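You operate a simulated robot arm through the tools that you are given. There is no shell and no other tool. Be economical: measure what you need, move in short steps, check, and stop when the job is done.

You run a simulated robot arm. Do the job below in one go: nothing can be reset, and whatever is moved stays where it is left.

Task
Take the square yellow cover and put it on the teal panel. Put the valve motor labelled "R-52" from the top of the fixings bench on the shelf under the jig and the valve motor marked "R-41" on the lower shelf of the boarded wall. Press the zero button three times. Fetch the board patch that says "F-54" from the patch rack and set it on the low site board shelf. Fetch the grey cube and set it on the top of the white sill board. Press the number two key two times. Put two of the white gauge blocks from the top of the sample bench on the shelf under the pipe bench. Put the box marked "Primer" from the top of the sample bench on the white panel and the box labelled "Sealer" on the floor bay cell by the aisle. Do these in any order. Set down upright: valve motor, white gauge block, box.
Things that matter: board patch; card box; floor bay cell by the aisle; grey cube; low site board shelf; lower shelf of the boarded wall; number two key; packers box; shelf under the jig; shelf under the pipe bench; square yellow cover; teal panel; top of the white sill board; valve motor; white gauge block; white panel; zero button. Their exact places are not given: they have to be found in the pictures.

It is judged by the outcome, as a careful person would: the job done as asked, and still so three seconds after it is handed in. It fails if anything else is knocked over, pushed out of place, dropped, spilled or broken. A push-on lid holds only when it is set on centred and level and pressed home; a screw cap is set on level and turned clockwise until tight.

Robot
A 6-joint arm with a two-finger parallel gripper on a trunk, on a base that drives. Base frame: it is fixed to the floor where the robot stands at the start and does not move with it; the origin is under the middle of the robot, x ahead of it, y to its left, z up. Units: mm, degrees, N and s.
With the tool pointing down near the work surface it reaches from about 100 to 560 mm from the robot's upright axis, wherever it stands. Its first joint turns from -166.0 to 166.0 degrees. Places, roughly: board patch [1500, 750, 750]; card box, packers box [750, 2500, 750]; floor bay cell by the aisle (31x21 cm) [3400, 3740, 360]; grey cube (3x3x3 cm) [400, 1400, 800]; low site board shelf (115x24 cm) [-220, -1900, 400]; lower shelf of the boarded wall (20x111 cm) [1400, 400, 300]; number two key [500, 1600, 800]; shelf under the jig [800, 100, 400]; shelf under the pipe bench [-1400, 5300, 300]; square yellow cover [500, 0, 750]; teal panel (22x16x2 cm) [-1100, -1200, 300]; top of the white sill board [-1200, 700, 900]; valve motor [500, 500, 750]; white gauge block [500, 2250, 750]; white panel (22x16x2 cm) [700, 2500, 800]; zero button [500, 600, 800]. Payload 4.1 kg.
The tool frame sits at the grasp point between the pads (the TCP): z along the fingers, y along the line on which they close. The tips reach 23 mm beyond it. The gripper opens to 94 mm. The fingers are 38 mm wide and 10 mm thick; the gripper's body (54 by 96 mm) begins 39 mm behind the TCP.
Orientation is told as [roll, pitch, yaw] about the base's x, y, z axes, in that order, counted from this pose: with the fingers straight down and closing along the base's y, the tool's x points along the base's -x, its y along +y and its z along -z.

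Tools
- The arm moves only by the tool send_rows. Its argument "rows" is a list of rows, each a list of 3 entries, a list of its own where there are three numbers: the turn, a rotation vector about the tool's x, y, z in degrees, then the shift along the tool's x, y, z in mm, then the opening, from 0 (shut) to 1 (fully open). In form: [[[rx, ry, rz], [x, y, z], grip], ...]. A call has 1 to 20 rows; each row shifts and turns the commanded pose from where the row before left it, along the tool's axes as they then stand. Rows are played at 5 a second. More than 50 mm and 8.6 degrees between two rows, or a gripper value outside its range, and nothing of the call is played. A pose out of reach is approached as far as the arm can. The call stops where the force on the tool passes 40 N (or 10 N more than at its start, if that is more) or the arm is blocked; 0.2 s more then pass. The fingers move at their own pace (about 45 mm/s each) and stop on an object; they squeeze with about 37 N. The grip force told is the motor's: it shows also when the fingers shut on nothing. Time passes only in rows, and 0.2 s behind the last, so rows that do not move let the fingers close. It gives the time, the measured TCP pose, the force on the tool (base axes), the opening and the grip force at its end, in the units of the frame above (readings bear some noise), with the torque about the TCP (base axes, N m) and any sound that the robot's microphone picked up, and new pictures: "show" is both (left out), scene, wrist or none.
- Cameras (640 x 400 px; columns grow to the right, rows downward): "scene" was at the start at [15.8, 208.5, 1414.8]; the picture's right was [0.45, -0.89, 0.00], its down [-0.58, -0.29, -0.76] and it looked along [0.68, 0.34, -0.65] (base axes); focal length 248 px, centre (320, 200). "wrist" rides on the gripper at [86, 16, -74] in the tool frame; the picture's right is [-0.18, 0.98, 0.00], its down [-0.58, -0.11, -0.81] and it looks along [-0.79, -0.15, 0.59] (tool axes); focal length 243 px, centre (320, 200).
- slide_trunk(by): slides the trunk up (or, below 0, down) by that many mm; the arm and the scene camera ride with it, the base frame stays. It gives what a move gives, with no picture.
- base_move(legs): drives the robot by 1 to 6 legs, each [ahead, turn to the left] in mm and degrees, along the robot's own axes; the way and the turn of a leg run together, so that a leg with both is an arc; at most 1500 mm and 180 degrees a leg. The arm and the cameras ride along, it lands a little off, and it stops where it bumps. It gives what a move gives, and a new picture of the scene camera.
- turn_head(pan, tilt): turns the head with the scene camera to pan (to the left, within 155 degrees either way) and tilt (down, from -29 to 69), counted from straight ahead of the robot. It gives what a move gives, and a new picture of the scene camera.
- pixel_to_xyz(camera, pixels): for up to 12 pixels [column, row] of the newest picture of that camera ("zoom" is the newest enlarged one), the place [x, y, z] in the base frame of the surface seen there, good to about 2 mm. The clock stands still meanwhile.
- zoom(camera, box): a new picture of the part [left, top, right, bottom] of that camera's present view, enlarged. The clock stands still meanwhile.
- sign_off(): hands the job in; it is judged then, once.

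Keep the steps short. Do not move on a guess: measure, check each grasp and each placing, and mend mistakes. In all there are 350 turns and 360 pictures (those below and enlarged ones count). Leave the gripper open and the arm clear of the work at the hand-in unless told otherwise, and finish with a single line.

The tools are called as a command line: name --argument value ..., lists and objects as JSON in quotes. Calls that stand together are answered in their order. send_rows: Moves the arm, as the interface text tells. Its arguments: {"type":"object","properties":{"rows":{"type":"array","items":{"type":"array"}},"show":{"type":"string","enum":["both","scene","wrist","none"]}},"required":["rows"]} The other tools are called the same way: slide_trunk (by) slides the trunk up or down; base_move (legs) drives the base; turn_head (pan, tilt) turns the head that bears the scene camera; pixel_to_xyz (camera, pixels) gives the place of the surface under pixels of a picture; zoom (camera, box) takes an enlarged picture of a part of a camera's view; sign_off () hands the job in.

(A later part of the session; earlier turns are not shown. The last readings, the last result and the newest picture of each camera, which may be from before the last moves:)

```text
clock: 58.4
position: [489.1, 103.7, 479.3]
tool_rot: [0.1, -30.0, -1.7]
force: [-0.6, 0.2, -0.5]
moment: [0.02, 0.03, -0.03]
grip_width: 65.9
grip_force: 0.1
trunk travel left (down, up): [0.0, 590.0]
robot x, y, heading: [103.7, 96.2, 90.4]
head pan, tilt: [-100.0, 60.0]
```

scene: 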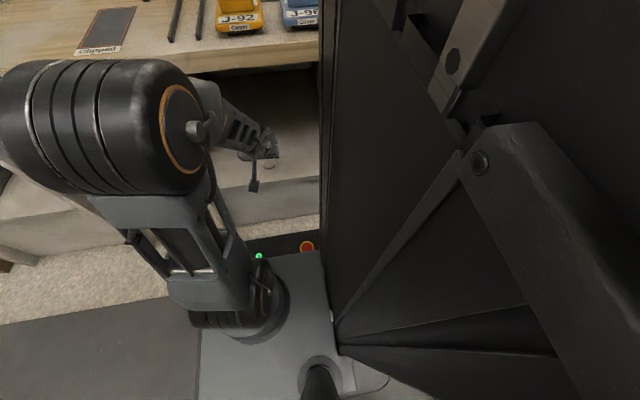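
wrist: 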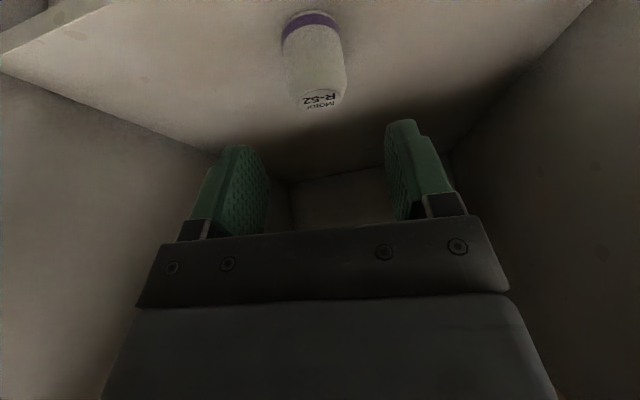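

All fine. I retract the same way, and raise the trunk by 375 again.

send_rows --rows '[[[0, 0, 0], [11.7, 0, -42.2], 0.7], [[0, 0, 0], [11.7, 0, -42.2], 0.7], [[0, 0, 0], [11.7, 0, -42.2], 0.7], [[0, 0, 0], [11.7, 0, -42.2], 0.7], [[0, 0, 0], [0, 0, 0], 0.7]]' --show "none"

slide_trunk --by 375

send_rows --rows '[[[0, 7.5, 0], [0, 0, 0], 1], [[0, 7.5, 0], [0, 0, 0], 1], [[0, 7.5, 0], [0, 0, 0], 1], [[0, 7.5, 0], [0, 0, 0], 1], [[0, 0, 0], [-30, 0, 0], 1]]'

```text
clock: 59.6
position: [364.5, 105.2, 601.7]
tool_rot: [0.0, -29.8, -1.8]
force: [-0.2, -0.2, 0.7]
moment: [-0.01, 0.02, 0.02]
grip_width: 66.1
grip_force: 0.0
trunk travel left (down, up): [0.0, 590.0]
robot x, y, heading: [107.1, 93.3, 90.5]
head pan, tilt: [-100.0, 60.0]
```

```text
clock: 63.2
position: [366.0, 104.2, 977.3]
tool_rot: [0.0, -29.8, -1.8]
force: [0.3, -0.8, -0.5]
moment: [0.02, -0.02, -0.06]
grip_width: 65.8
grip_force: 0.1
trunk travel left (down, up): [-375.0, 215.0]
robot x, y, heading: [107.9, 93.0, 90.4]
head pan, tilt: [-100.0, 60.0]
```

```text
clock: 64.4
position: [397.5, 104.2, 975.9]
tool_rot: [0.1, 0.2, -1.8]
force: [0.9, 0.2, -0.2]
moment: [-0.03, 0.01, -0.02]
grip_width: 94.2
grip_force: 0.1
trunk travel left (down, up): [-375.0, 215.0]
robot x, y, heading: [107.4, 93.2, 90.5]
head pan, tilt: [-100.0, 60.0]
```

scene: 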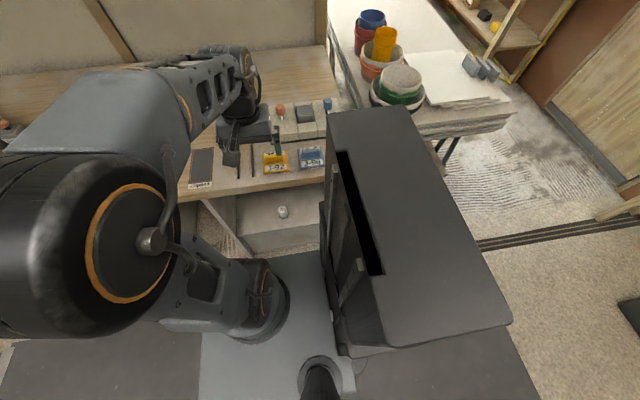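
wrist: 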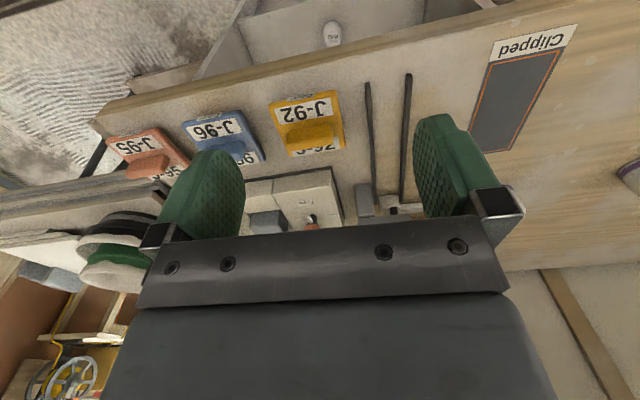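

The yellow square cover J-92 is at (308,125) of the wrist view. I enlarge and measure it.

zoom --camera "wrist" --box '[240, 80, 368, 170]'

pixel_to_xyz --camera "wrist" --pixels '[[287, 132], [308, 133], [332, 130], [308, 127], [309, 141], [268, 103], [337, 92], [346, 150], [291, 157], [306, 108]]'

```text
4.44 times, centred on (304, 125) of wrist
```

zoom: 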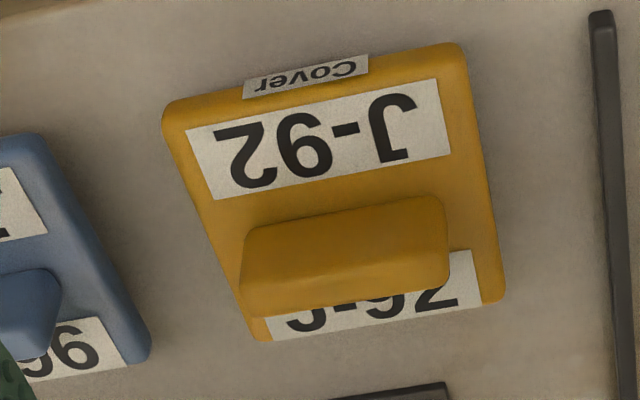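

```text
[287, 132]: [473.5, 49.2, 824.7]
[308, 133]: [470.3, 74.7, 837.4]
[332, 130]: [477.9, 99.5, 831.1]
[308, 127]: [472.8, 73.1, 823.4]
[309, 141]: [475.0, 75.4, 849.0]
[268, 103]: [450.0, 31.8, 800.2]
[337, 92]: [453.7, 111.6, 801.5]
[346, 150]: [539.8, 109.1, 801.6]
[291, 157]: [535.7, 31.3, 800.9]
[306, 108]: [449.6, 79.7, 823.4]
```

zoom --camera "scene" --box '[240, 130, 336, 190]'

pixel_to_xyz --camera "zoom" --pixels '[[150, 180], [230, 180], [280, 160], [315, 165], [230, 150], [230, 230], [145, 265], [320, 255], [230, 170], [230, 195]]'

```text
6.67 times, centred on (288, 160) of scene
```

zoom: 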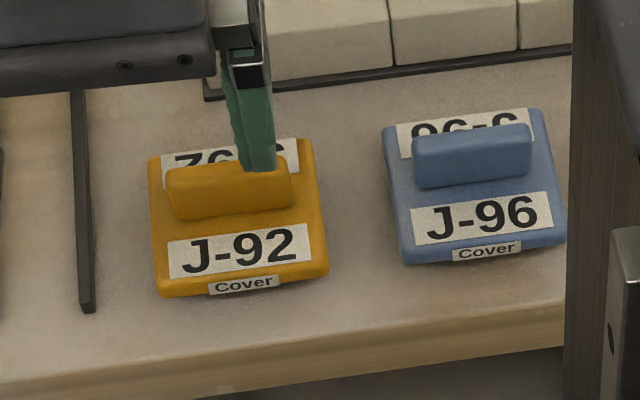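

```text
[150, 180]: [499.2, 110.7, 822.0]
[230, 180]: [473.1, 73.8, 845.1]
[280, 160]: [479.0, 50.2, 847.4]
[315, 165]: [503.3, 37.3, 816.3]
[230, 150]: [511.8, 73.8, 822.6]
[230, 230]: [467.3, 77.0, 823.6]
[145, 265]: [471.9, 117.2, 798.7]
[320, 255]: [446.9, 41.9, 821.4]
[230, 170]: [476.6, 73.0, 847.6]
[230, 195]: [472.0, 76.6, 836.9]
```

Handle centre ≈(482,75), 823–848 high, ~57 long along y. I go above it with yaw −5 and look.

send_rows --rows '[[[0, 0, 3.2], [0, 0, 0], 0.85], [[0, 0, 0], [-43.3, -10.8, 0], 0.85], [[0, 0, 0], [-43.3, -10.8, 0], 0.85], [[0, 0, 0], [0, 0, 40], 0.85], [[0, 0, 0], [0, 0, 40], 0.85], [[0, 0, 0], [0, 0, 0], 0.85]]'

zoom --camera "wrist" --box '[160, 20, 480, 220]'

```text
clock: 65.8
position: [480.8, 75.8, 897.1]
tool_rot: [0.0, 0.1, -5.1]
force: [0.6, 0.6, -0.8]
moment: [-0.01, -0.01, -0.02]
grip_width: 79.9
grip_force: 0.1
trunk travel left (down, up): [-375.0, 215.0]
robot x, y, heading: [104.8, 94.8, 90.4]
head pan, tilt: [-100.0, 60.0]
```

scene: 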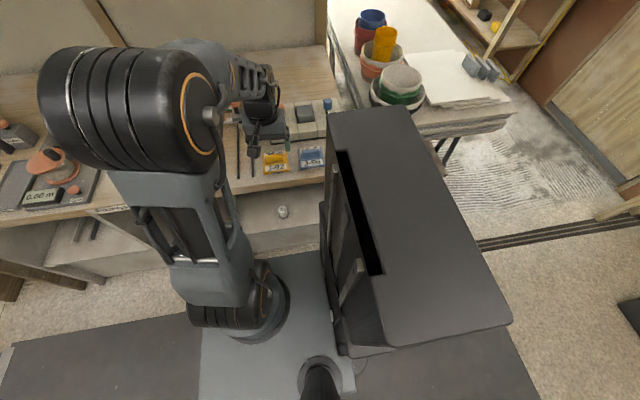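
wrist: 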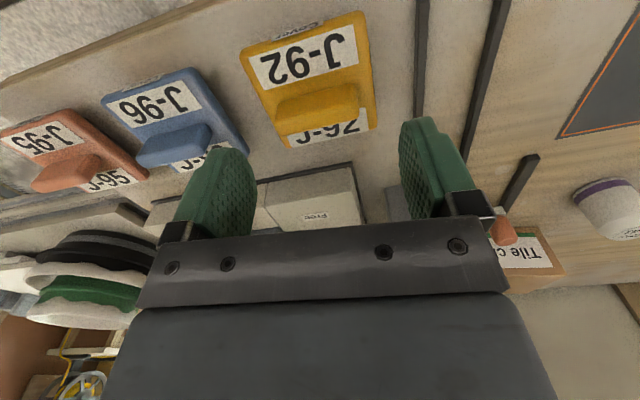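

```text
2.00 times, centred on (320, 120) of wrist
```

zoom: 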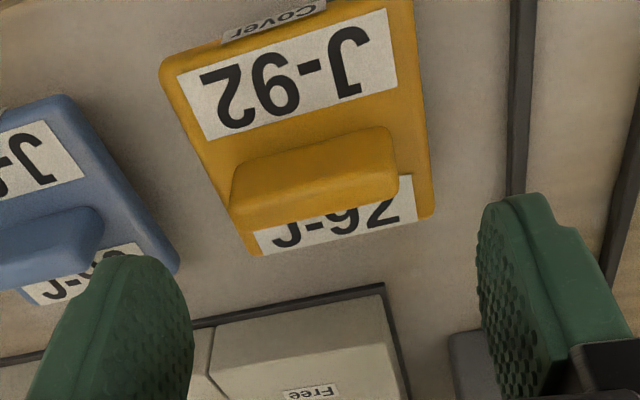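

pixel_to_xyz --camera "zoom" --pixels '[[240, 175], [395, 140], [240, 205], [388, 175], [315, 165], [315, 185], [200, 135], [395, 85], [255, 250], [415, 215], [180, 90], [405, 20]]'

```text
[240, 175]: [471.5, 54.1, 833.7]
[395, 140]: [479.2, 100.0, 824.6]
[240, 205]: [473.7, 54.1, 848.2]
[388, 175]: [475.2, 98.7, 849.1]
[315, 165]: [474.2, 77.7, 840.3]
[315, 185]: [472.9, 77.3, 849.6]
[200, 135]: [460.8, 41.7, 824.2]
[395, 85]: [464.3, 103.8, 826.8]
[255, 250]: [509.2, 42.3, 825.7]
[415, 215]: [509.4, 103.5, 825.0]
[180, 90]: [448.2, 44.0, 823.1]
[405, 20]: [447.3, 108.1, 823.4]
```

Handle is nearly square to the base (face x≈473, y 51–101). I set yaw −2, descend 47 and close.

send_rows --rows '[[[0, 0, -3], [0, 0, 0], 0.85], [[0, 0, 0], [0, 0, 30], 0.85], [[0, 0, 0], [0, 0, 16], 0.85], [[0, 0, 0], [0, 0, 0], 0.85], [[0, 0, 0], [0, 0, 0], 0], [[0, 0, 0], [0, 0, 0], 0], [[0, 0, 0], [0, 0, 0], 0], [[0, 0, 0], [0, 0, 0], 0]]' --show "wrist"

```text
clock: 67.6
position: [478.5, 75.3, 849.5]
tool_rot: [0.0, 0.1, -2.0]
force: [0.0, -0.3, -0.3]
moment: [0.01, 0.02, 0.02]
grip_width: 51.2
grip_force: 36.6
trunk travel left (down, up): [-375.0, 215.0]
robot x, y, heading: [107.9, 92.3, 90.7]
head pan, tilt: [-100.0, 60.0]
```

wrist: 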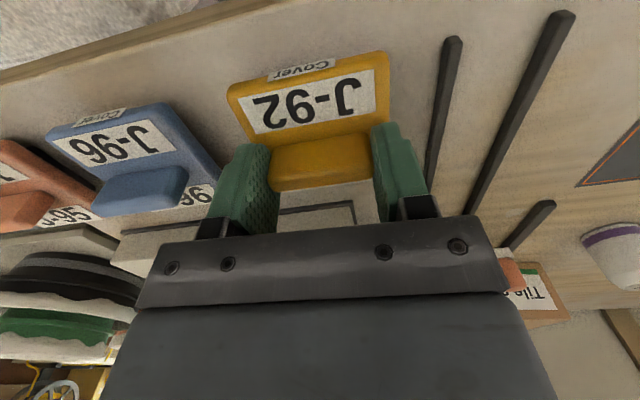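

Cover held (51 mm). I lift and retract, then look toward the south-west furniture.

send_rows --rows '[[[0, 0, 0], [0, 0, -45], 0], [[0, 0, 0], [0, 0, -45], 0], [[0, 0, 0], [0, 0, -45], 0], [[0, 0, 0], [45, 0, 0], 0], [[0, 0, 0], [45, 0, 0], 0], [[0, 0, 0], [40, 0, 0], 0], [[0, 0, 0], [0, 0, 0], 0]]' --show "wrist"

turn_head --pan 135 --tilt 35

pixel_to_xyz --camera "scene" --pixels '[[100, 100], [200, 100], [300, 100], [400, 100], [100, 200], [200, 200], [300, 200], [400, 200], [500, 200], [300, 300], [150, 300], [500, 300]]'

```text
clock: 69.2
position: [349.5, 80.3, 984.9]
tool_rot: [-0.1, 0.2, -2.0]
force: [0.1, 0.1, -0.3]
moment: [-0.02, -0.02, 0.01]
grip_width: 51.5
grip_force: 36.7
trunk travel left (down, up): [-375.0, 215.0]
robot x, y, heading: [104.6, 91.2, 90.3]
head pan, tilt: [-100.0, 60.0]
```

wrist: 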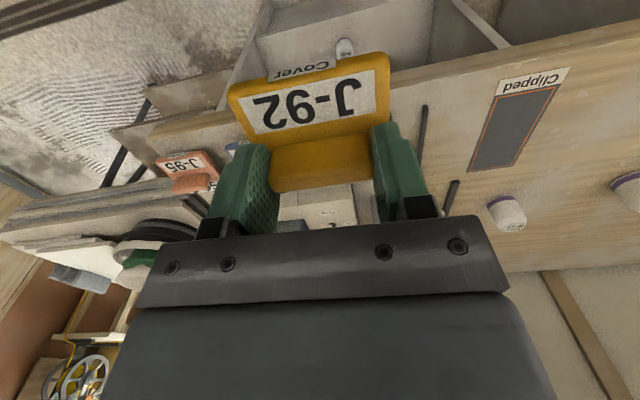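

```text
clock: 72.5
position: [349.6, 79.7, 984.3]
tool_rot: [0.0, 0.1, -2.0]
force: [0.8, -0.5, -1.3]
moment: [-0.02, 0.02, -0.01]
grip_width: 51.4
grip_force: 37.3
trunk travel left (down, up): [-375.0, 215.0]
robot x, y, heading: [104.7, 95.4, 90.5]
head pan, tilt: [135.0, 35.0]
```

scene: 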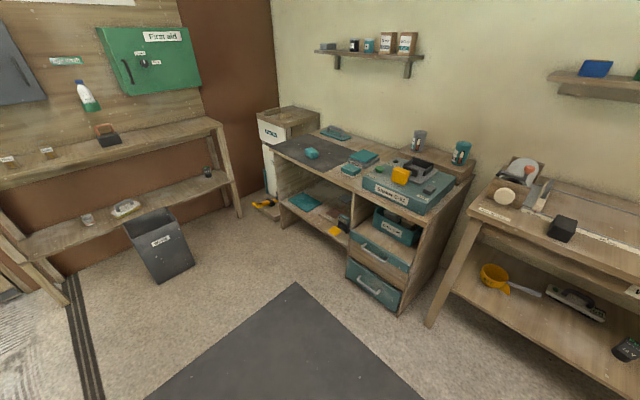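

```text
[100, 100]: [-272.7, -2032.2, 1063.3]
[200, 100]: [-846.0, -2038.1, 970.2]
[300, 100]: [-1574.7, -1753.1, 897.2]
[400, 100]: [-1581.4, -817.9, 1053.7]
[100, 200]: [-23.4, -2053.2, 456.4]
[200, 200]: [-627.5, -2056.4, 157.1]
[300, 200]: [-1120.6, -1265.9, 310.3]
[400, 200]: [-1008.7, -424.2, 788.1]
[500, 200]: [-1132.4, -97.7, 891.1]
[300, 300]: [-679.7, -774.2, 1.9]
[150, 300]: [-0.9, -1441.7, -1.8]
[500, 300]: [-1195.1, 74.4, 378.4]
```

zoom --camera "scene" --box '[250, 130, 410, 250]'

pixel_to_xyz --camera "scene" --pixels '[[290, 203], [305, 210], [322, 202], [305, 193], [280, 190], [300, 225], [330, 240], [344, 222], [300, 165], [325, 178], [278, 165], [348, 262]]'

```text
3.33 times, centred on (330, 190) of scene
```

zoom: 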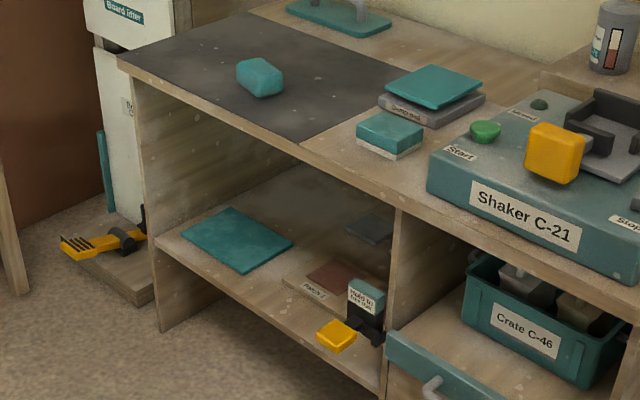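

```text
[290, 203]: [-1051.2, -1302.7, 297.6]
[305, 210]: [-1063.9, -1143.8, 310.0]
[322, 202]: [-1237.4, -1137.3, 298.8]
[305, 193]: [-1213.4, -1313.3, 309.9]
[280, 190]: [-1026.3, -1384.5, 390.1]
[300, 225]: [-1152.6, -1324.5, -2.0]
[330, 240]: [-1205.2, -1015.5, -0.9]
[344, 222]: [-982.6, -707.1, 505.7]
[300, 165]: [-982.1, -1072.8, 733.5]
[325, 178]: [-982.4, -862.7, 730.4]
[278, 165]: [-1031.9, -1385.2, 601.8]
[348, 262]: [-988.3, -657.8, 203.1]
```

The teal panel lies on a low shelf (top z≈310, x −1220…−1058, y −1335…−1130) under a desk, so I need a tilted grip. I set the cover back where it was to re-grip it with a 30° tilt.

send_rows --rows '[[[0, 0, 0], [-45, 0, 0], 0], [[0, 0, 0], [-45, 0, 0], 0], [[0, 0, 0], [-40, 0, 0], 0], [[0, 0, 0], [0, 0, 45], 0], [[0, 0, 0], [0, 0, 45], 0], [[0, 0, 0], [0, 0, 42], 0], [[0, 0, 0], [0, 0, 3], 0], [[0, 0, 0], [0, 0, 0], 0], [[0, 0, 0], [0, 0, 0], 0.8], [[0, 0, 0], [0, 0, 0], 0.8], [[0, 0, 0], [0, 0, -30], 0.8], [[0, 0, 0], [0, 0, -30], 0.8]]' --show "wrist"

```text
clock: 75.2
position: [480.3, 75.3, 912.3]
tool_rot: [0.1, 0.2, -2.1]
force: [0.0, 0.2, -0.4]
moment: [0.0, -0.02, 0.01]
grip_width: 74.9
grip_force: 0.0
trunk travel left (down, up): [-375.0, 215.0]
robot x, y, heading: [105.6, 93.7, 90.3]
head pan, tilt: [135.0, 35.0]
```

wrist: 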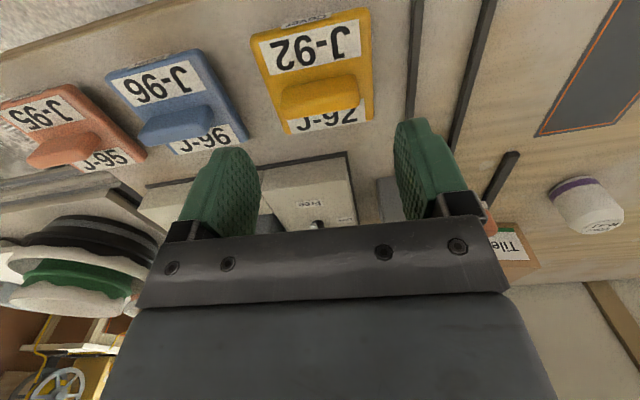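

send_rows --rows '[[[0, -7.5, 0], [0, 0, 0], 0.8], [[0, -7.5, 0], [0, 0, 0], 0.8], [[0, -7.5, 0], [0, 0, 0], 0.8], [[0, -7.5, 0], [0, 0, 0], 0.8], [[0, 0, 0], [13.2, 0, 25], 0.8], [[0, 0, 0], [10, 0, 19], 0.8], [[0, 0, 0], [3, 0, 5.5], 0.8], [[0, 0, 0], [0, 0, 0], 0], [[0, 0, 0], [0, 0, 0], 0], [[0, 0, 0], [0, 0, 0], 0]]' --show "wrist"

```text
clock: 77.3
position: [482.9, 75.0, 856.7]
tool_rot: [0.0, -29.9, -2.0]
force: [0.2, 0.1, 0.4]
moment: [-0.06, 0.01, 0.02]
grip_width: 51.3
grip_force: 36.7
trunk travel left (down, up): [-375.0, 215.0]
robot x, y, heading: [109.5, 91.2, 90.3]
head pan, tilt: [135.0, 35.0]
```

wrist: 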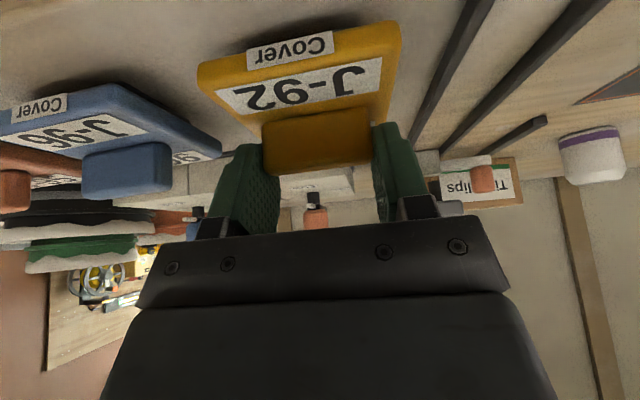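

Re-gripped with tilt (51.3 mm; bottom 56.5 below TCP). I lift and retract, and measure the bin and desk surroundings from the current scene view.

send_rows --rows '[[[0, 0, 0], [-18.3, 0, -31.8], 0], [[0, 0, 0], [-18.3, 0, -31.8], 0], [[0, 0, 0], [-18.3, 0, -31.8], 0], [[0, 0, 0], [34.6, 0, -20], 0], [[0, 0, 0], [34.6, 0, -20], 0], [[0, 0, 0], [34.6, 0, -20], 0], [[0, 0, 0], [0, 0, 0], 0]]' --show "wrist"

pixel_to_xyz --camera "scene" --pixels '[[160, 280], [185, 268], [150, 225], [432, 325], [540, 250], [265, 215], [240, 215], [66, 305], [225, 145], [590, 300]]'

```text
clock: 79.0
position: [364.0, 78.4, 969.2]
tool_rot: [-0.1, -29.8, -1.9]
force: [0.1, -0.2, -1.2]
moment: [-0.02, 0.0, 0.01]
grip_width: 51.4
grip_force: 36.8
out of reach, approached as far as the arm can: row 6
trunk travel left (down, up): [-375.0, 215.0]
robot x, y, heading: [109.1, 93.6, 90.6]
head pan, tilt: [135.0, 35.0]
```

wrist: 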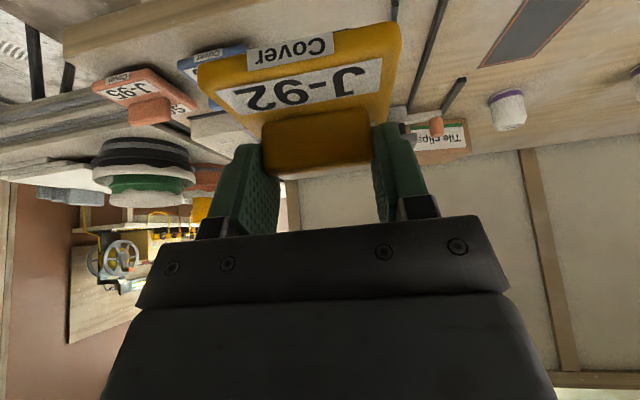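

```text
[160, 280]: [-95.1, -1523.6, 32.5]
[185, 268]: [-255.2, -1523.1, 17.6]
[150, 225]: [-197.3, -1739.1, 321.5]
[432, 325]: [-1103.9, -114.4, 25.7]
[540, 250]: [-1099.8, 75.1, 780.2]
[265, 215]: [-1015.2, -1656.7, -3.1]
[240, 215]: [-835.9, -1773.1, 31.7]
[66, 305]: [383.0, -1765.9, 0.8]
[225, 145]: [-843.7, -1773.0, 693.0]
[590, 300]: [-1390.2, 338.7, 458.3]
```

Path to the desk is clear (bin at x −300…−95, y < −1520). I turn left 150°, drive 1490, then turn back right 61° to face the desk.

base_move --legs '[[0, 150.2], [1490, 0], [0, -60.6]]'

turn_head --pan 0 --tilt 55

```text
clock: 95.2
position: [-599.9, -960.1, 968.4]
tool_rot: [0.0, -29.8, 88.5]
force: [-0.7, 0.5, -0.1]
moment: [0.03, 0.01, -0.01]
grip_width: 51.3
grip_force: 37.2
trunk travel left (down, up): [-375.0, 215.0]
robot x, y, heading: [-612.8, -1218.5, -179.1]
head pan, tilt: [135.0, 35.0]
```

scene: 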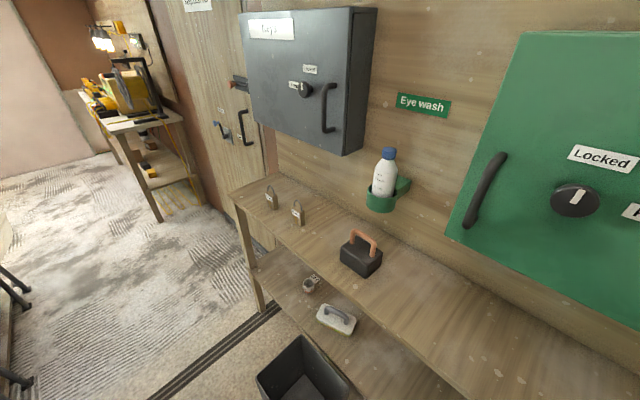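

```text
clock: 97.4
position: [-598.8, -961.4, 968.3]
tool_rot: [0.0, -29.7, 88.5]
force: [1.1, -0.3, -1.4]
moment: [-0.01, 0.02, -0.02]
grip_width: 50.9
grip_force: 36.8
trunk travel left (down, up): [-375.0, 215.0]
robot x, y, heading: [-612.7, -1218.7, -178.9]
head pan, tilt: [0.0, 55.0]
```

scene: 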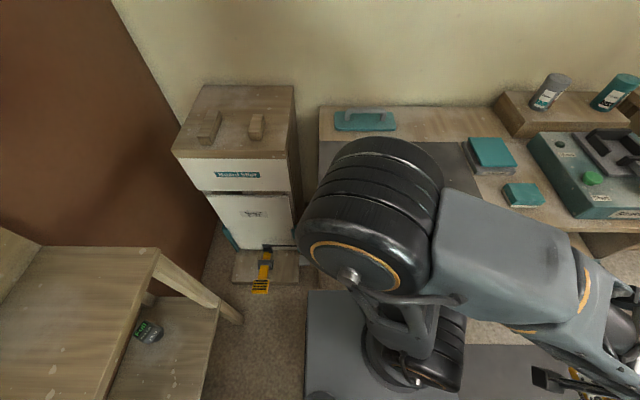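

Robot at (−613,−1218). The arm is still on its right side; I swing it left 94° to point at the desk, radius 258.

send_rows --rows '[[[-3.93, 0, -6.81], [1.4, 35.4, -0.8], 0], [[-3.93, 0, -6.81], [1.4, 35.4, -0.8], 0], [[-3.93, 0, -6.81], [1.4, 35.4, -0.8], 0], [[-3.93, 0, -6.81], [1.4, 35.4, -0.8], 0], [[-3.93, 0, -6.81], [1.4, 35.4, -0.8], 0], [[-3.93, 0, -6.81], [1.4, 35.4, -0.8], 0], [[-3.93, 0, -6.81], [1.4, 35.4, -0.8], 0], [[-3.93, 0, -6.81], [1.4, 35.4, -0.8], 0], [[-3.93, 0, -6.81], [1.4, 35.4, -0.8], 0], [[-3.93, 0, -6.81], [1.4, 35.4, -0.8], 0], [[-3.93, 0, -6.81], [1.4, 35.4, -0.8], 0], [[-3.93, 0, -6.81], [1.4, 35.4, -0.8], 0], [[0, 0, 0], [0, 0, 0], 0]]'

```text
clock: 99.0
position: [-773.0, -1005.1, 987.4]
tool_rot: [1.2, -27.8, 129.4]
force: [-0.5, 0.1, -1.3]
moment: [0.01, -0.02, -0.04]
grip_width: 51.3
grip_force: 36.8
out of reach, approached as far as the arm can: row 1, 2, 3, 4, 5, 6, 7, 8
trunk travel left (down, up): [-375.0, 215.0]
robot x, y, heading: [-611.8, -1218.0, -179.0]
head pan, tilt: [0.0, 55.0]
stopped in row 8: the arm was blocked; the commanded pose is now the measured one
```

scene: 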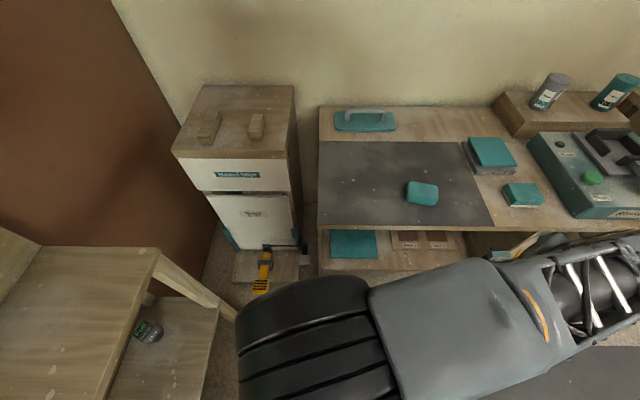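
wrist: 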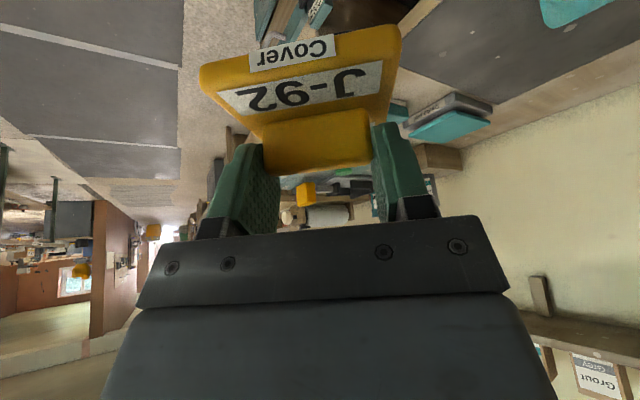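

The retracted elbow ran against the head pole. I extend the arm outward first (to ~400 mm radius), where the elbow is lower/forward.

send_rows --rows '[[[0, 0, 0], [-39.5, 0, 21], 0], [[0, 0, 0], [-39.5, 0, 21], 0], [[0, 0, 0], [-39.5, 0, 21], 0], [[0, -2.2, 0], [0, 0, 0], 0]]'

```text
clock: 100.0
position: [-860.3, -900.4, 987.4]
tool_rot: [1.3, -30.0, 129.5]
force: [-0.3, 0.2, -0.3]
moment: [-0.01, 0.01, 0.02]
grip_width: 51.3
grip_force: 37.3
trunk travel left (down, up): [-375.0, 215.0]
robot x, y, heading: [-610.2, -1220.4, -178.9]
head pan, tilt: [0.0, 55.0]
```

scene: 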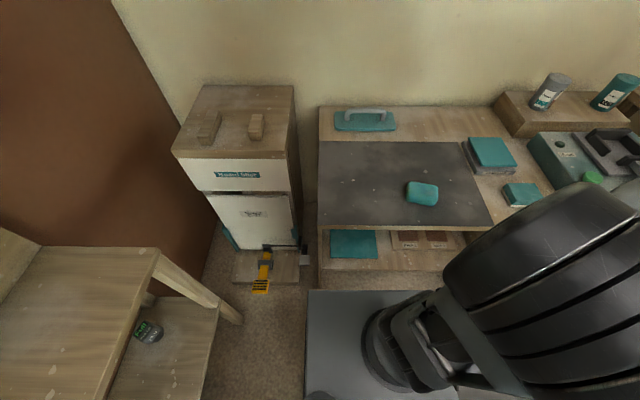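
wrist: 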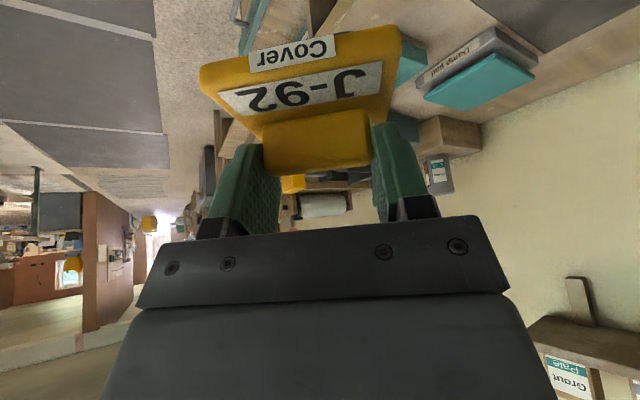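

send_rows --rows '[[[-2.95, 0, -5.1], [0.95, 41.8, -0.55], 0], [[-2.95, 0, -5.1], [0.95, 41.8, -0.55], 0], [[-2.95, 0, -5.1], [0.95, 41.8, -0.55], 0], [[-2.95, 0, -5.1], [0.95, 41.8, -0.55], 0], [[-2.95, 0, -5.1], [0.95, 41.8, -0.55], 0], [[-2.95, 0, -5.1], [0.95, 41.8, -0.55], 0], [[-2.95, 0, -5.1], [0.95, 41.8, -0.55], 0], [[-2.95, 0, -5.1], [0.95, 41.8, -0.55], 0], [[-2.95, 0, -5.1], [0.95, 41.8, -0.55], 0], [[0, 0, 0], [0, 0, 0], 0]]'

```text
clock: 102.2
position: [-1014.4, -1231.1, 995.0]
tool_rot: [0.8, -31.0, -177.3]
force: [0.0, -0.4, -0.9]
moment: [-0.01, -0.02, 0.01]
grip_width: 51.2
grip_force: 37.6
trunk travel left (down, up): [-375.0, 215.0]
robot x, y, heading: [-612.7, -1217.9, -179.0]
head pan, tilt: [0.0, 55.0]
```

scene: 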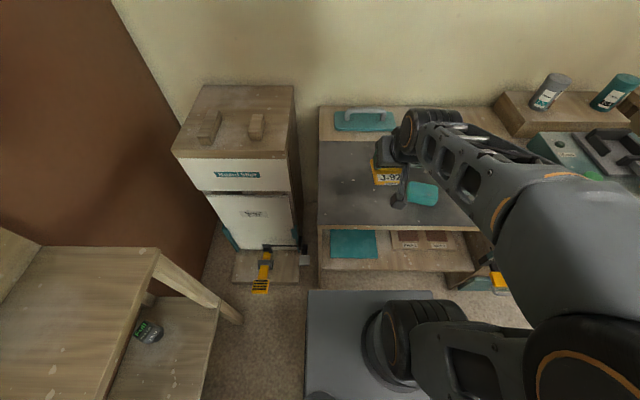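
wrist: 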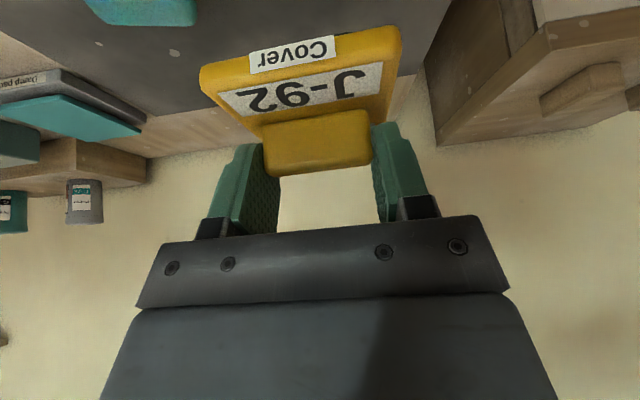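

Arm now points at the desk. I measure the teal panel again at (353,245).

pixel_to_xyz --camera "scene" --pixels '[[334, 233], [372, 233], [375, 256], [335, 254], [354, 245], [354, 263], [354, 228], [354, 268], [325, 240], [390, 240]]'

```text
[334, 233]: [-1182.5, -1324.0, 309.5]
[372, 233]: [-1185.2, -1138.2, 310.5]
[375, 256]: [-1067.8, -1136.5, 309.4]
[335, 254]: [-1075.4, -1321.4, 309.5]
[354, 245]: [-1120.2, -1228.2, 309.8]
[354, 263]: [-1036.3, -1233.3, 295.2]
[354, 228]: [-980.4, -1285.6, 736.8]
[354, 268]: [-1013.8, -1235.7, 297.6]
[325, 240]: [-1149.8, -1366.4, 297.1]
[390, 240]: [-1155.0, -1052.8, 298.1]
```

Panel front edge x≈−1062. I first back the base 115 mm, then lower the trunk fully, so the arm goes in under the desk from the front.

base_move --legs '[[-115, 0]]'

slide_trunk --by -375

```text
clock: 103.5
position: [-898.2, -1229.2, 994.2]
tool_rot: [0.8, -30.9, -177.3]
force: [-0.5, 0.2, -2.0]
moment: [0.0, 0.01, 0.0]
grip_width: 51.3
grip_force: 36.7
trunk travel left (down, up): [-375.0, 215.0]
robot x, y, heading: [-497.0, -1215.0, -178.9]
head pan, tilt: [0.0, 55.0]
```

scene: 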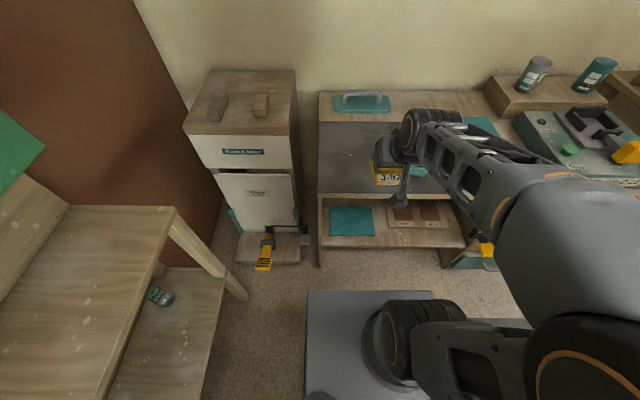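

```text
clock: 107.1
position: [-898.6, -1228.9, 619.5]
tool_rot: [0.8, -30.8, -177.4]
force: [-0.5, 0.2, 0.3]
moment: [0.02, -0.03, 0.01]
grip_width: 51.1
grip_force: 37.1
trunk travel left (down, up): [0.0, 590.0]
robot x, y, heading: [-492.1, -1216.8, -179.2]
head pan, tilt: [0.0, 55.0]
```

I level the tool and lower to z≈402 in front of the desk.

send_rows --rows '[[[0.8, 0.9, 0], [0, 0, 0], 0], [[0, 0, 0], [21.7, 0, 37.6], 0], [[0, 0, 0], [21.7, 0, 37.6], 0], [[0, 0, 0], [21.7, 0, 37.6], 0], [[0, 0, 0], [21.7, 0, 37.6], 0], [[0, 0, 0], [21.7, 0, 37.6], 0], [[0, 0, 0], [0, 0, 0], 0]]'

```text
clock: 108.7
position: [-900.7, -1227.7, 409.2]
tool_rot: [-0.1, -30.2, -177.4]
force: [0.5, 0.1, -1.3]
moment: [0.03, 0.01, 0.0]
grip_width: 51.0
grip_force: 37.0
out of reach, approached as far as the arm can: row 5
trunk travel left (down, up): [0.0, 590.0]
robot x, y, heading: [-492.1, -1216.5, -179.1]
head pan, tilt: [0.0, 55.0]
```

scene: 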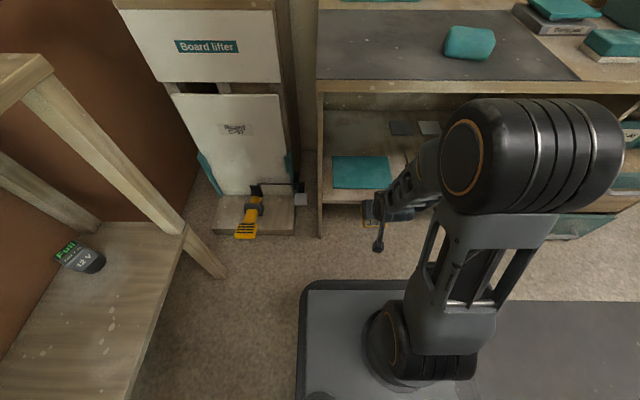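
wrist: 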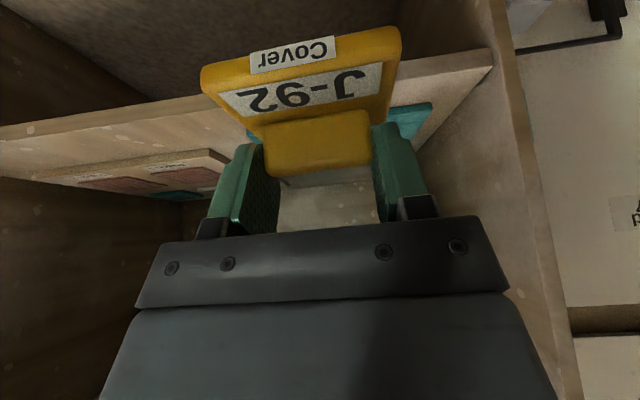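

pixel_to_xyz --camera "scene" --pixels '[[570, 105], [540, 150], [600, 130], [430, 160], [310, 290], [420, 85], [420, 92], [380, 240]]'

```text
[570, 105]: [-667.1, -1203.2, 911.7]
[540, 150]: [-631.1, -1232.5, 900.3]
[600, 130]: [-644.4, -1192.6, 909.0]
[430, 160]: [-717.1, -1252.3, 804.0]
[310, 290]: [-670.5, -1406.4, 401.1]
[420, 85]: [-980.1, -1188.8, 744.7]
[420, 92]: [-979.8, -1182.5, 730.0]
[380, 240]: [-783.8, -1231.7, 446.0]
```

Elbow and platform have clearance. I drive 140 ahead so the cover slides in under the desk.

base_move --legs '[[140, 0]]'

```text
clock: 110.0
position: [-1043.8, -1228.4, 408.7]
tool_rot: [0.1, -29.9, -177.4]
force: [0.1, 0.1, 0.0]
moment: [0.02, -0.01, 0.02]
grip_width: 51.1
grip_force: 37.5
trunk travel left (down, up): [0.0, 590.0]
robot x, y, heading: [-639.7, -1219.0, -178.8]
head pan, tilt: [0.0, 55.0]
```

scene: 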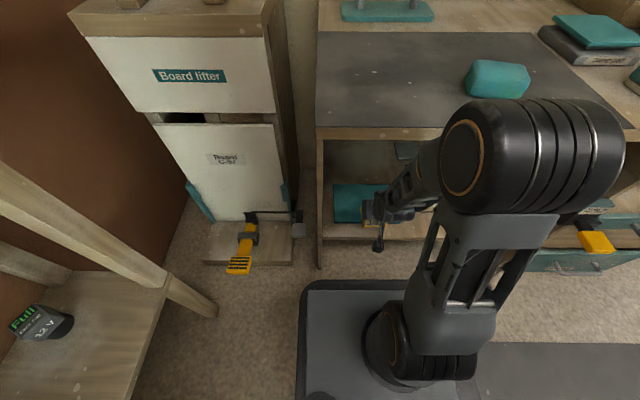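

send_rows --rows '[[[0, 0, 0], [-29.4, 0, 17], 0], [[0, 0, 0], [-29.4, 0, 17], 0], [[0, 0, 0], [10, 0, 17.3], 0], [[0, 0, 0], [7, 0, 12.1], 0], [[0, 0, 0], [0, 0, 0], 0]]'

```text
clock: 111.2
position: [-1108.8, -1231.0, 383.4]
tool_rot: [-0.1, -30.7, -177.4]
force: [-0.2, -0.3, -0.4]
moment: [-0.01, 0.02, 0.02]
grip_width: 51.1
grip_force: 36.8
trunk travel left (down, up): [0.0, 590.0]
robot x, y, heading: [-637.9, -1216.5, -179.0]
head pan, tilt: [0.0, 55.0]
```

scene: 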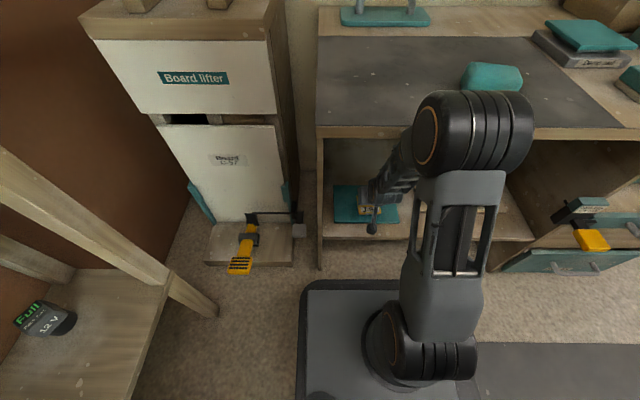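
wrist: 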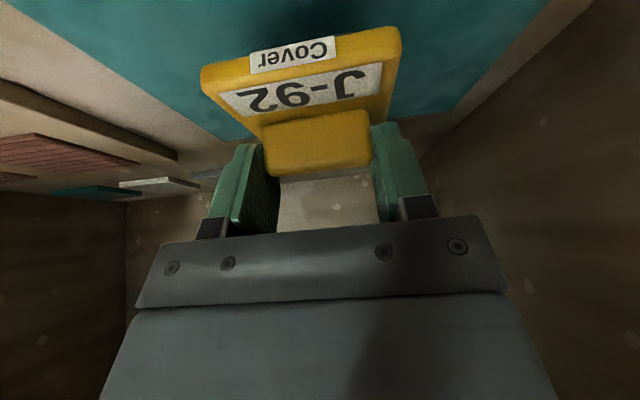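

Over the panel. I lower the last ~17 mm to touch, then release.

send_rows --rows '[[[0, 0.7, 0], [6, 0, 10.4], 0], [[0, 0, 0], [1.5, 0, 2.6], 0], [[0, 0, 0], [0.75, 0, 1.3], 0], [[0, 0, 0], [0.5, 0, 0.87], 0], [[0, 0, 0], [0, 0, 0], 0]]' --show "none"

```text
clock: 112.4
position: [-1107.6, -1231.2, 367.7]
tool_rot: [-0.1, -30.2, -177.5]
force: [3.1, 0.2, 10.9]
moment: [0.15, -0.5, -0.08]
grip_width: 51.2
grip_force: 37.4
trunk travel left (down, up): [0.0, 590.0]
robot x, y, heading: [-641.4, -1218.2, -179.0]
head pan, tilt: [0.0, 55.0]
```

Contact (11 N). I release and back out along the tool axis.

send_rows --rows '[[[0, 0, 0], [0, 0, 0], 0.8], [[0, 0, 0], [0, 0, 0], 0.8], [[0, 0, 0], [0, 0, 0], 0.8], [[0, 0, 0], [0, 0, -30], 0.8], [[0, 0, 0], [5, 0, -40], 0.8], [[0, 0, 0], [20, 0, -30], 0.8], [[0, 0, 0], [30, 0, -20], 0.8]]'

```text
clock: 114.0
position: [-1042.4, -1228.2, 432.5]
tool_rot: [0.0, -29.3, -177.5]
force: [-0.5, 0.4, 0.1]
moment: [0.01, -0.03, 0.03]
grip_width: 75.1
grip_force: 0.0
out of reach, approached as far as the arm can: row 7
trunk travel left (down, up): [0.0, 590.0]
robot x, y, heading: [-641.7, -1218.5, -179.1]
head pan, tilt: [0.0, 55.0]
```

scene: 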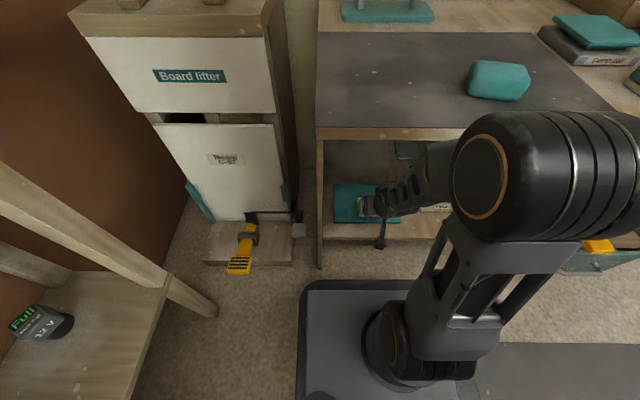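
wrist: 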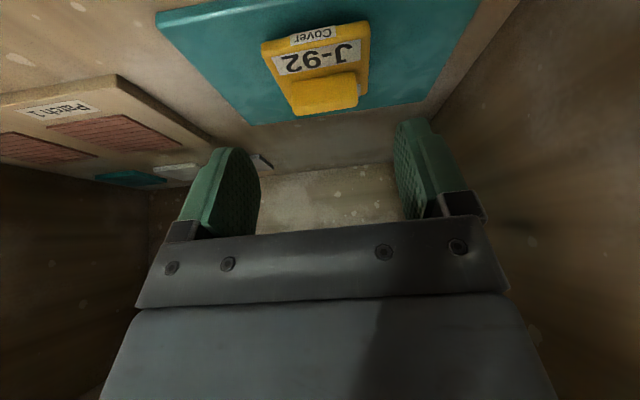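

The cover lies wholly on the teal panel. I back out 350, raise the trunk, and drive back toward the fixings bench for R-41.

base_move --legs '[[-350, 0]]'

slide_trunk --by 400

base_move --legs '[[0, -105.5], [1200, 0], [415, 0], [0, 14.7]]'

turn_head --pan -85 --tilt 50

```text
clock: 116.3
position: [-690.2, -1222.8, 431.1]
tool_rot: [0.0, -29.2, -177.4]
force: [-0.2, -0.1, -0.8]
moment: [0.0, -0.02, 0.01]
grip_width: 75.1
grip_force: 0.0
trunk travel left (down, up): [0.0, 590.0]
robot x, y, heading: [-286.7, -1209.7, -179.2]
head pan, tilt: [0.0, 55.0]
```

scene: 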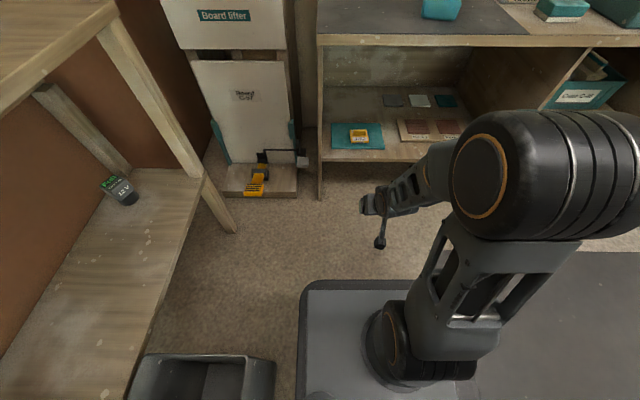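

```text
clock: 120.1
position: [-690.3, -1222.9, 832.1]
tool_rot: [0.0, -29.2, -177.4]
force: [0.2, 0.2, 0.0]
moment: [-0.01, 0.02, 0.0]
grip_width: 75.1
grip_force: 0.1
trunk travel left (down, up): [-400.0, 190.0]
robot x, y, heading: [-290.2, -1212.8, -179.1]
head pan, tilt: [0.0, 55.0]
```

```text
clock: 122.6
position: [-596.6, -950.2, 832.8]
tool_rot: [-0.1, -29.2, 141.8]
force: [-0.2, -0.7, -0.4]
moment: [0.0, 0.0, -0.01]
grip_width: 75.2
grip_force: 0.0
trunk travel left (down, up): [-400.0, 190.0]
robot x, y, heading: [-271.5, -1192.3, 146.7]
head pan, tilt: [0.0, 55.0]
stopped in leg 1: the robot was blocked; the commanded pose is now the measured one
```

scene: 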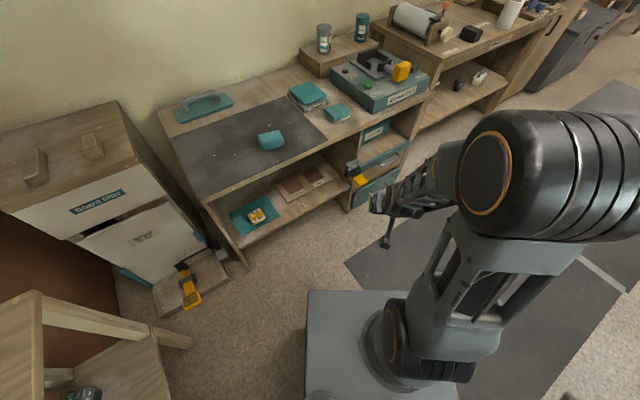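

```text
clock: 124.2
position: [-595.5, -948.8, 832.0]
tool_rot: [-0.1, -29.2, 141.8]
force: [0.1, 0.2, -0.6]
moment: [-0.02, 0.03, -0.01]
grip_width: 75.2
grip_force: 0.0
trunk travel left (down, up): [-400.0, 190.0]
robot x, y, heading: [-277.3, -1191.8, 146.8]
head pan, tilt: [-85.0, 50.0]
```

scene: 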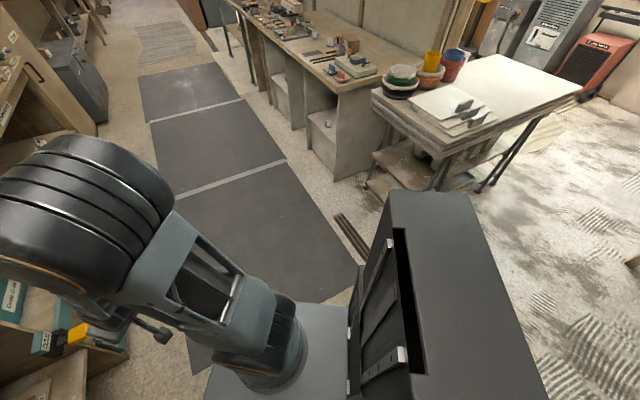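

The turn was blocked — probably a rear corner met the bin. I look at the bin.

turn_head --pan 125 --tilt 60

pixel_to_xyz --camera "scene" --pixels '[[100, 100], [200, 100], [300, 100], [200, 200], [300, 200], [400, 200], [320, 300], [400, 300], [500, 300], [200, 300]]'

```text
clock: 127.2
position: [-595.9, -950.1, 831.8]
tool_rot: [0.0, -29.1, 141.8]
force: [-0.2, -1.1, 0.4]
moment: [0.01, 0.0, -0.01]
grip_width: 75.2
grip_force: 0.1
trunk travel left (down, up): [-400.0, 190.0]
robot x, y, heading: [-274.9, -1192.0, 146.5]
head pan, tilt: [125.0, 60.0]
```

scene: 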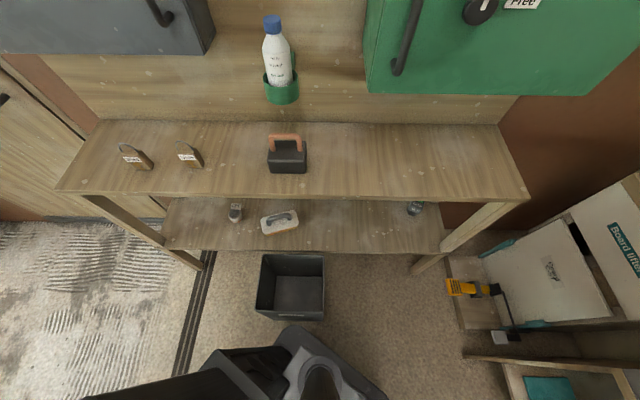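

```text
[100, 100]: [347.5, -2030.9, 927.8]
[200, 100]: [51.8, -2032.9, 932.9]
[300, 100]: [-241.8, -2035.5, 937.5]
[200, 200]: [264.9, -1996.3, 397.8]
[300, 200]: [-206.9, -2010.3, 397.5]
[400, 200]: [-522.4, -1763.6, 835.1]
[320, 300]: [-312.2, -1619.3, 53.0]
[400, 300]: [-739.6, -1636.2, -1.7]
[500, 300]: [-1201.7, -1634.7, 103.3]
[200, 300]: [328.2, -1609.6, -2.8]
```

pixel_to_xyz --camera "scene" --pixels '[[263, 256], [322, 257], [323, 317], [258, 308], [290, 316], [290, 255], [290, 330], [300, 345], [250, 350]]'

zoom --camera "scene" --box '[200, 230, 420, 400]'

```text
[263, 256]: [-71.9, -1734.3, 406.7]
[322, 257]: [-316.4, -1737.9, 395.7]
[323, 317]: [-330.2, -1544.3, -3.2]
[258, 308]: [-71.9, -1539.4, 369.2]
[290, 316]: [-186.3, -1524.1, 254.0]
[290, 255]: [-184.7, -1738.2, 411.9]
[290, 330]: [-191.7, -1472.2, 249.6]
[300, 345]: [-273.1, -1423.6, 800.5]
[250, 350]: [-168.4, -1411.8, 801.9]
```

```text
2.35 times, centred on (310, 315) of scene
```

zoom: 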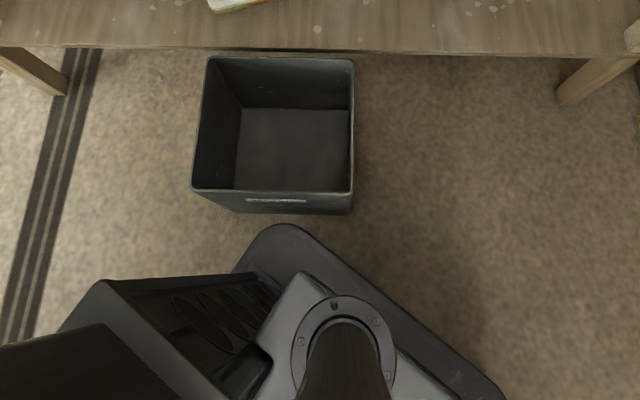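

The bin is unmoved (front face still y≈−1524). I move 150 ahead away from it, then turn right again.

base_move --legs '[[150, 0], [0, -75]]'

```text
clock: 131.8
position: [-254.7, -734.4, 831.7]
tool_rot: [0.0, -29.2, 67.4]
force: [0.0, -0.5, 0.4]
moment: [0.02, 0.01, 0.01]
grip_width: 75.2
grip_force: 0.1
trunk travel left (down, up): [-400.0, 190.0]
robot x, y, heading: [-403.6, -1110.7, 71.9]
head pan, tilt: [125.0, 60.0]
```

scene: 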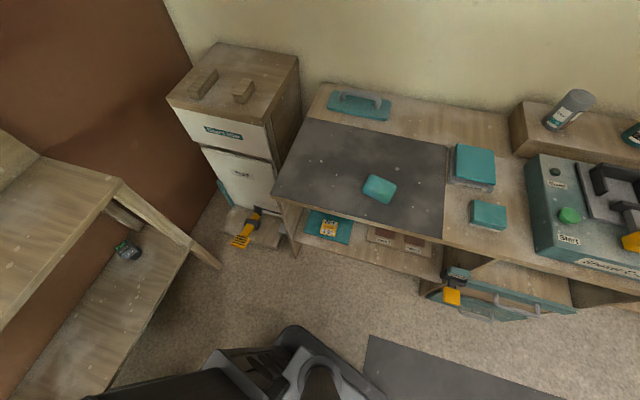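

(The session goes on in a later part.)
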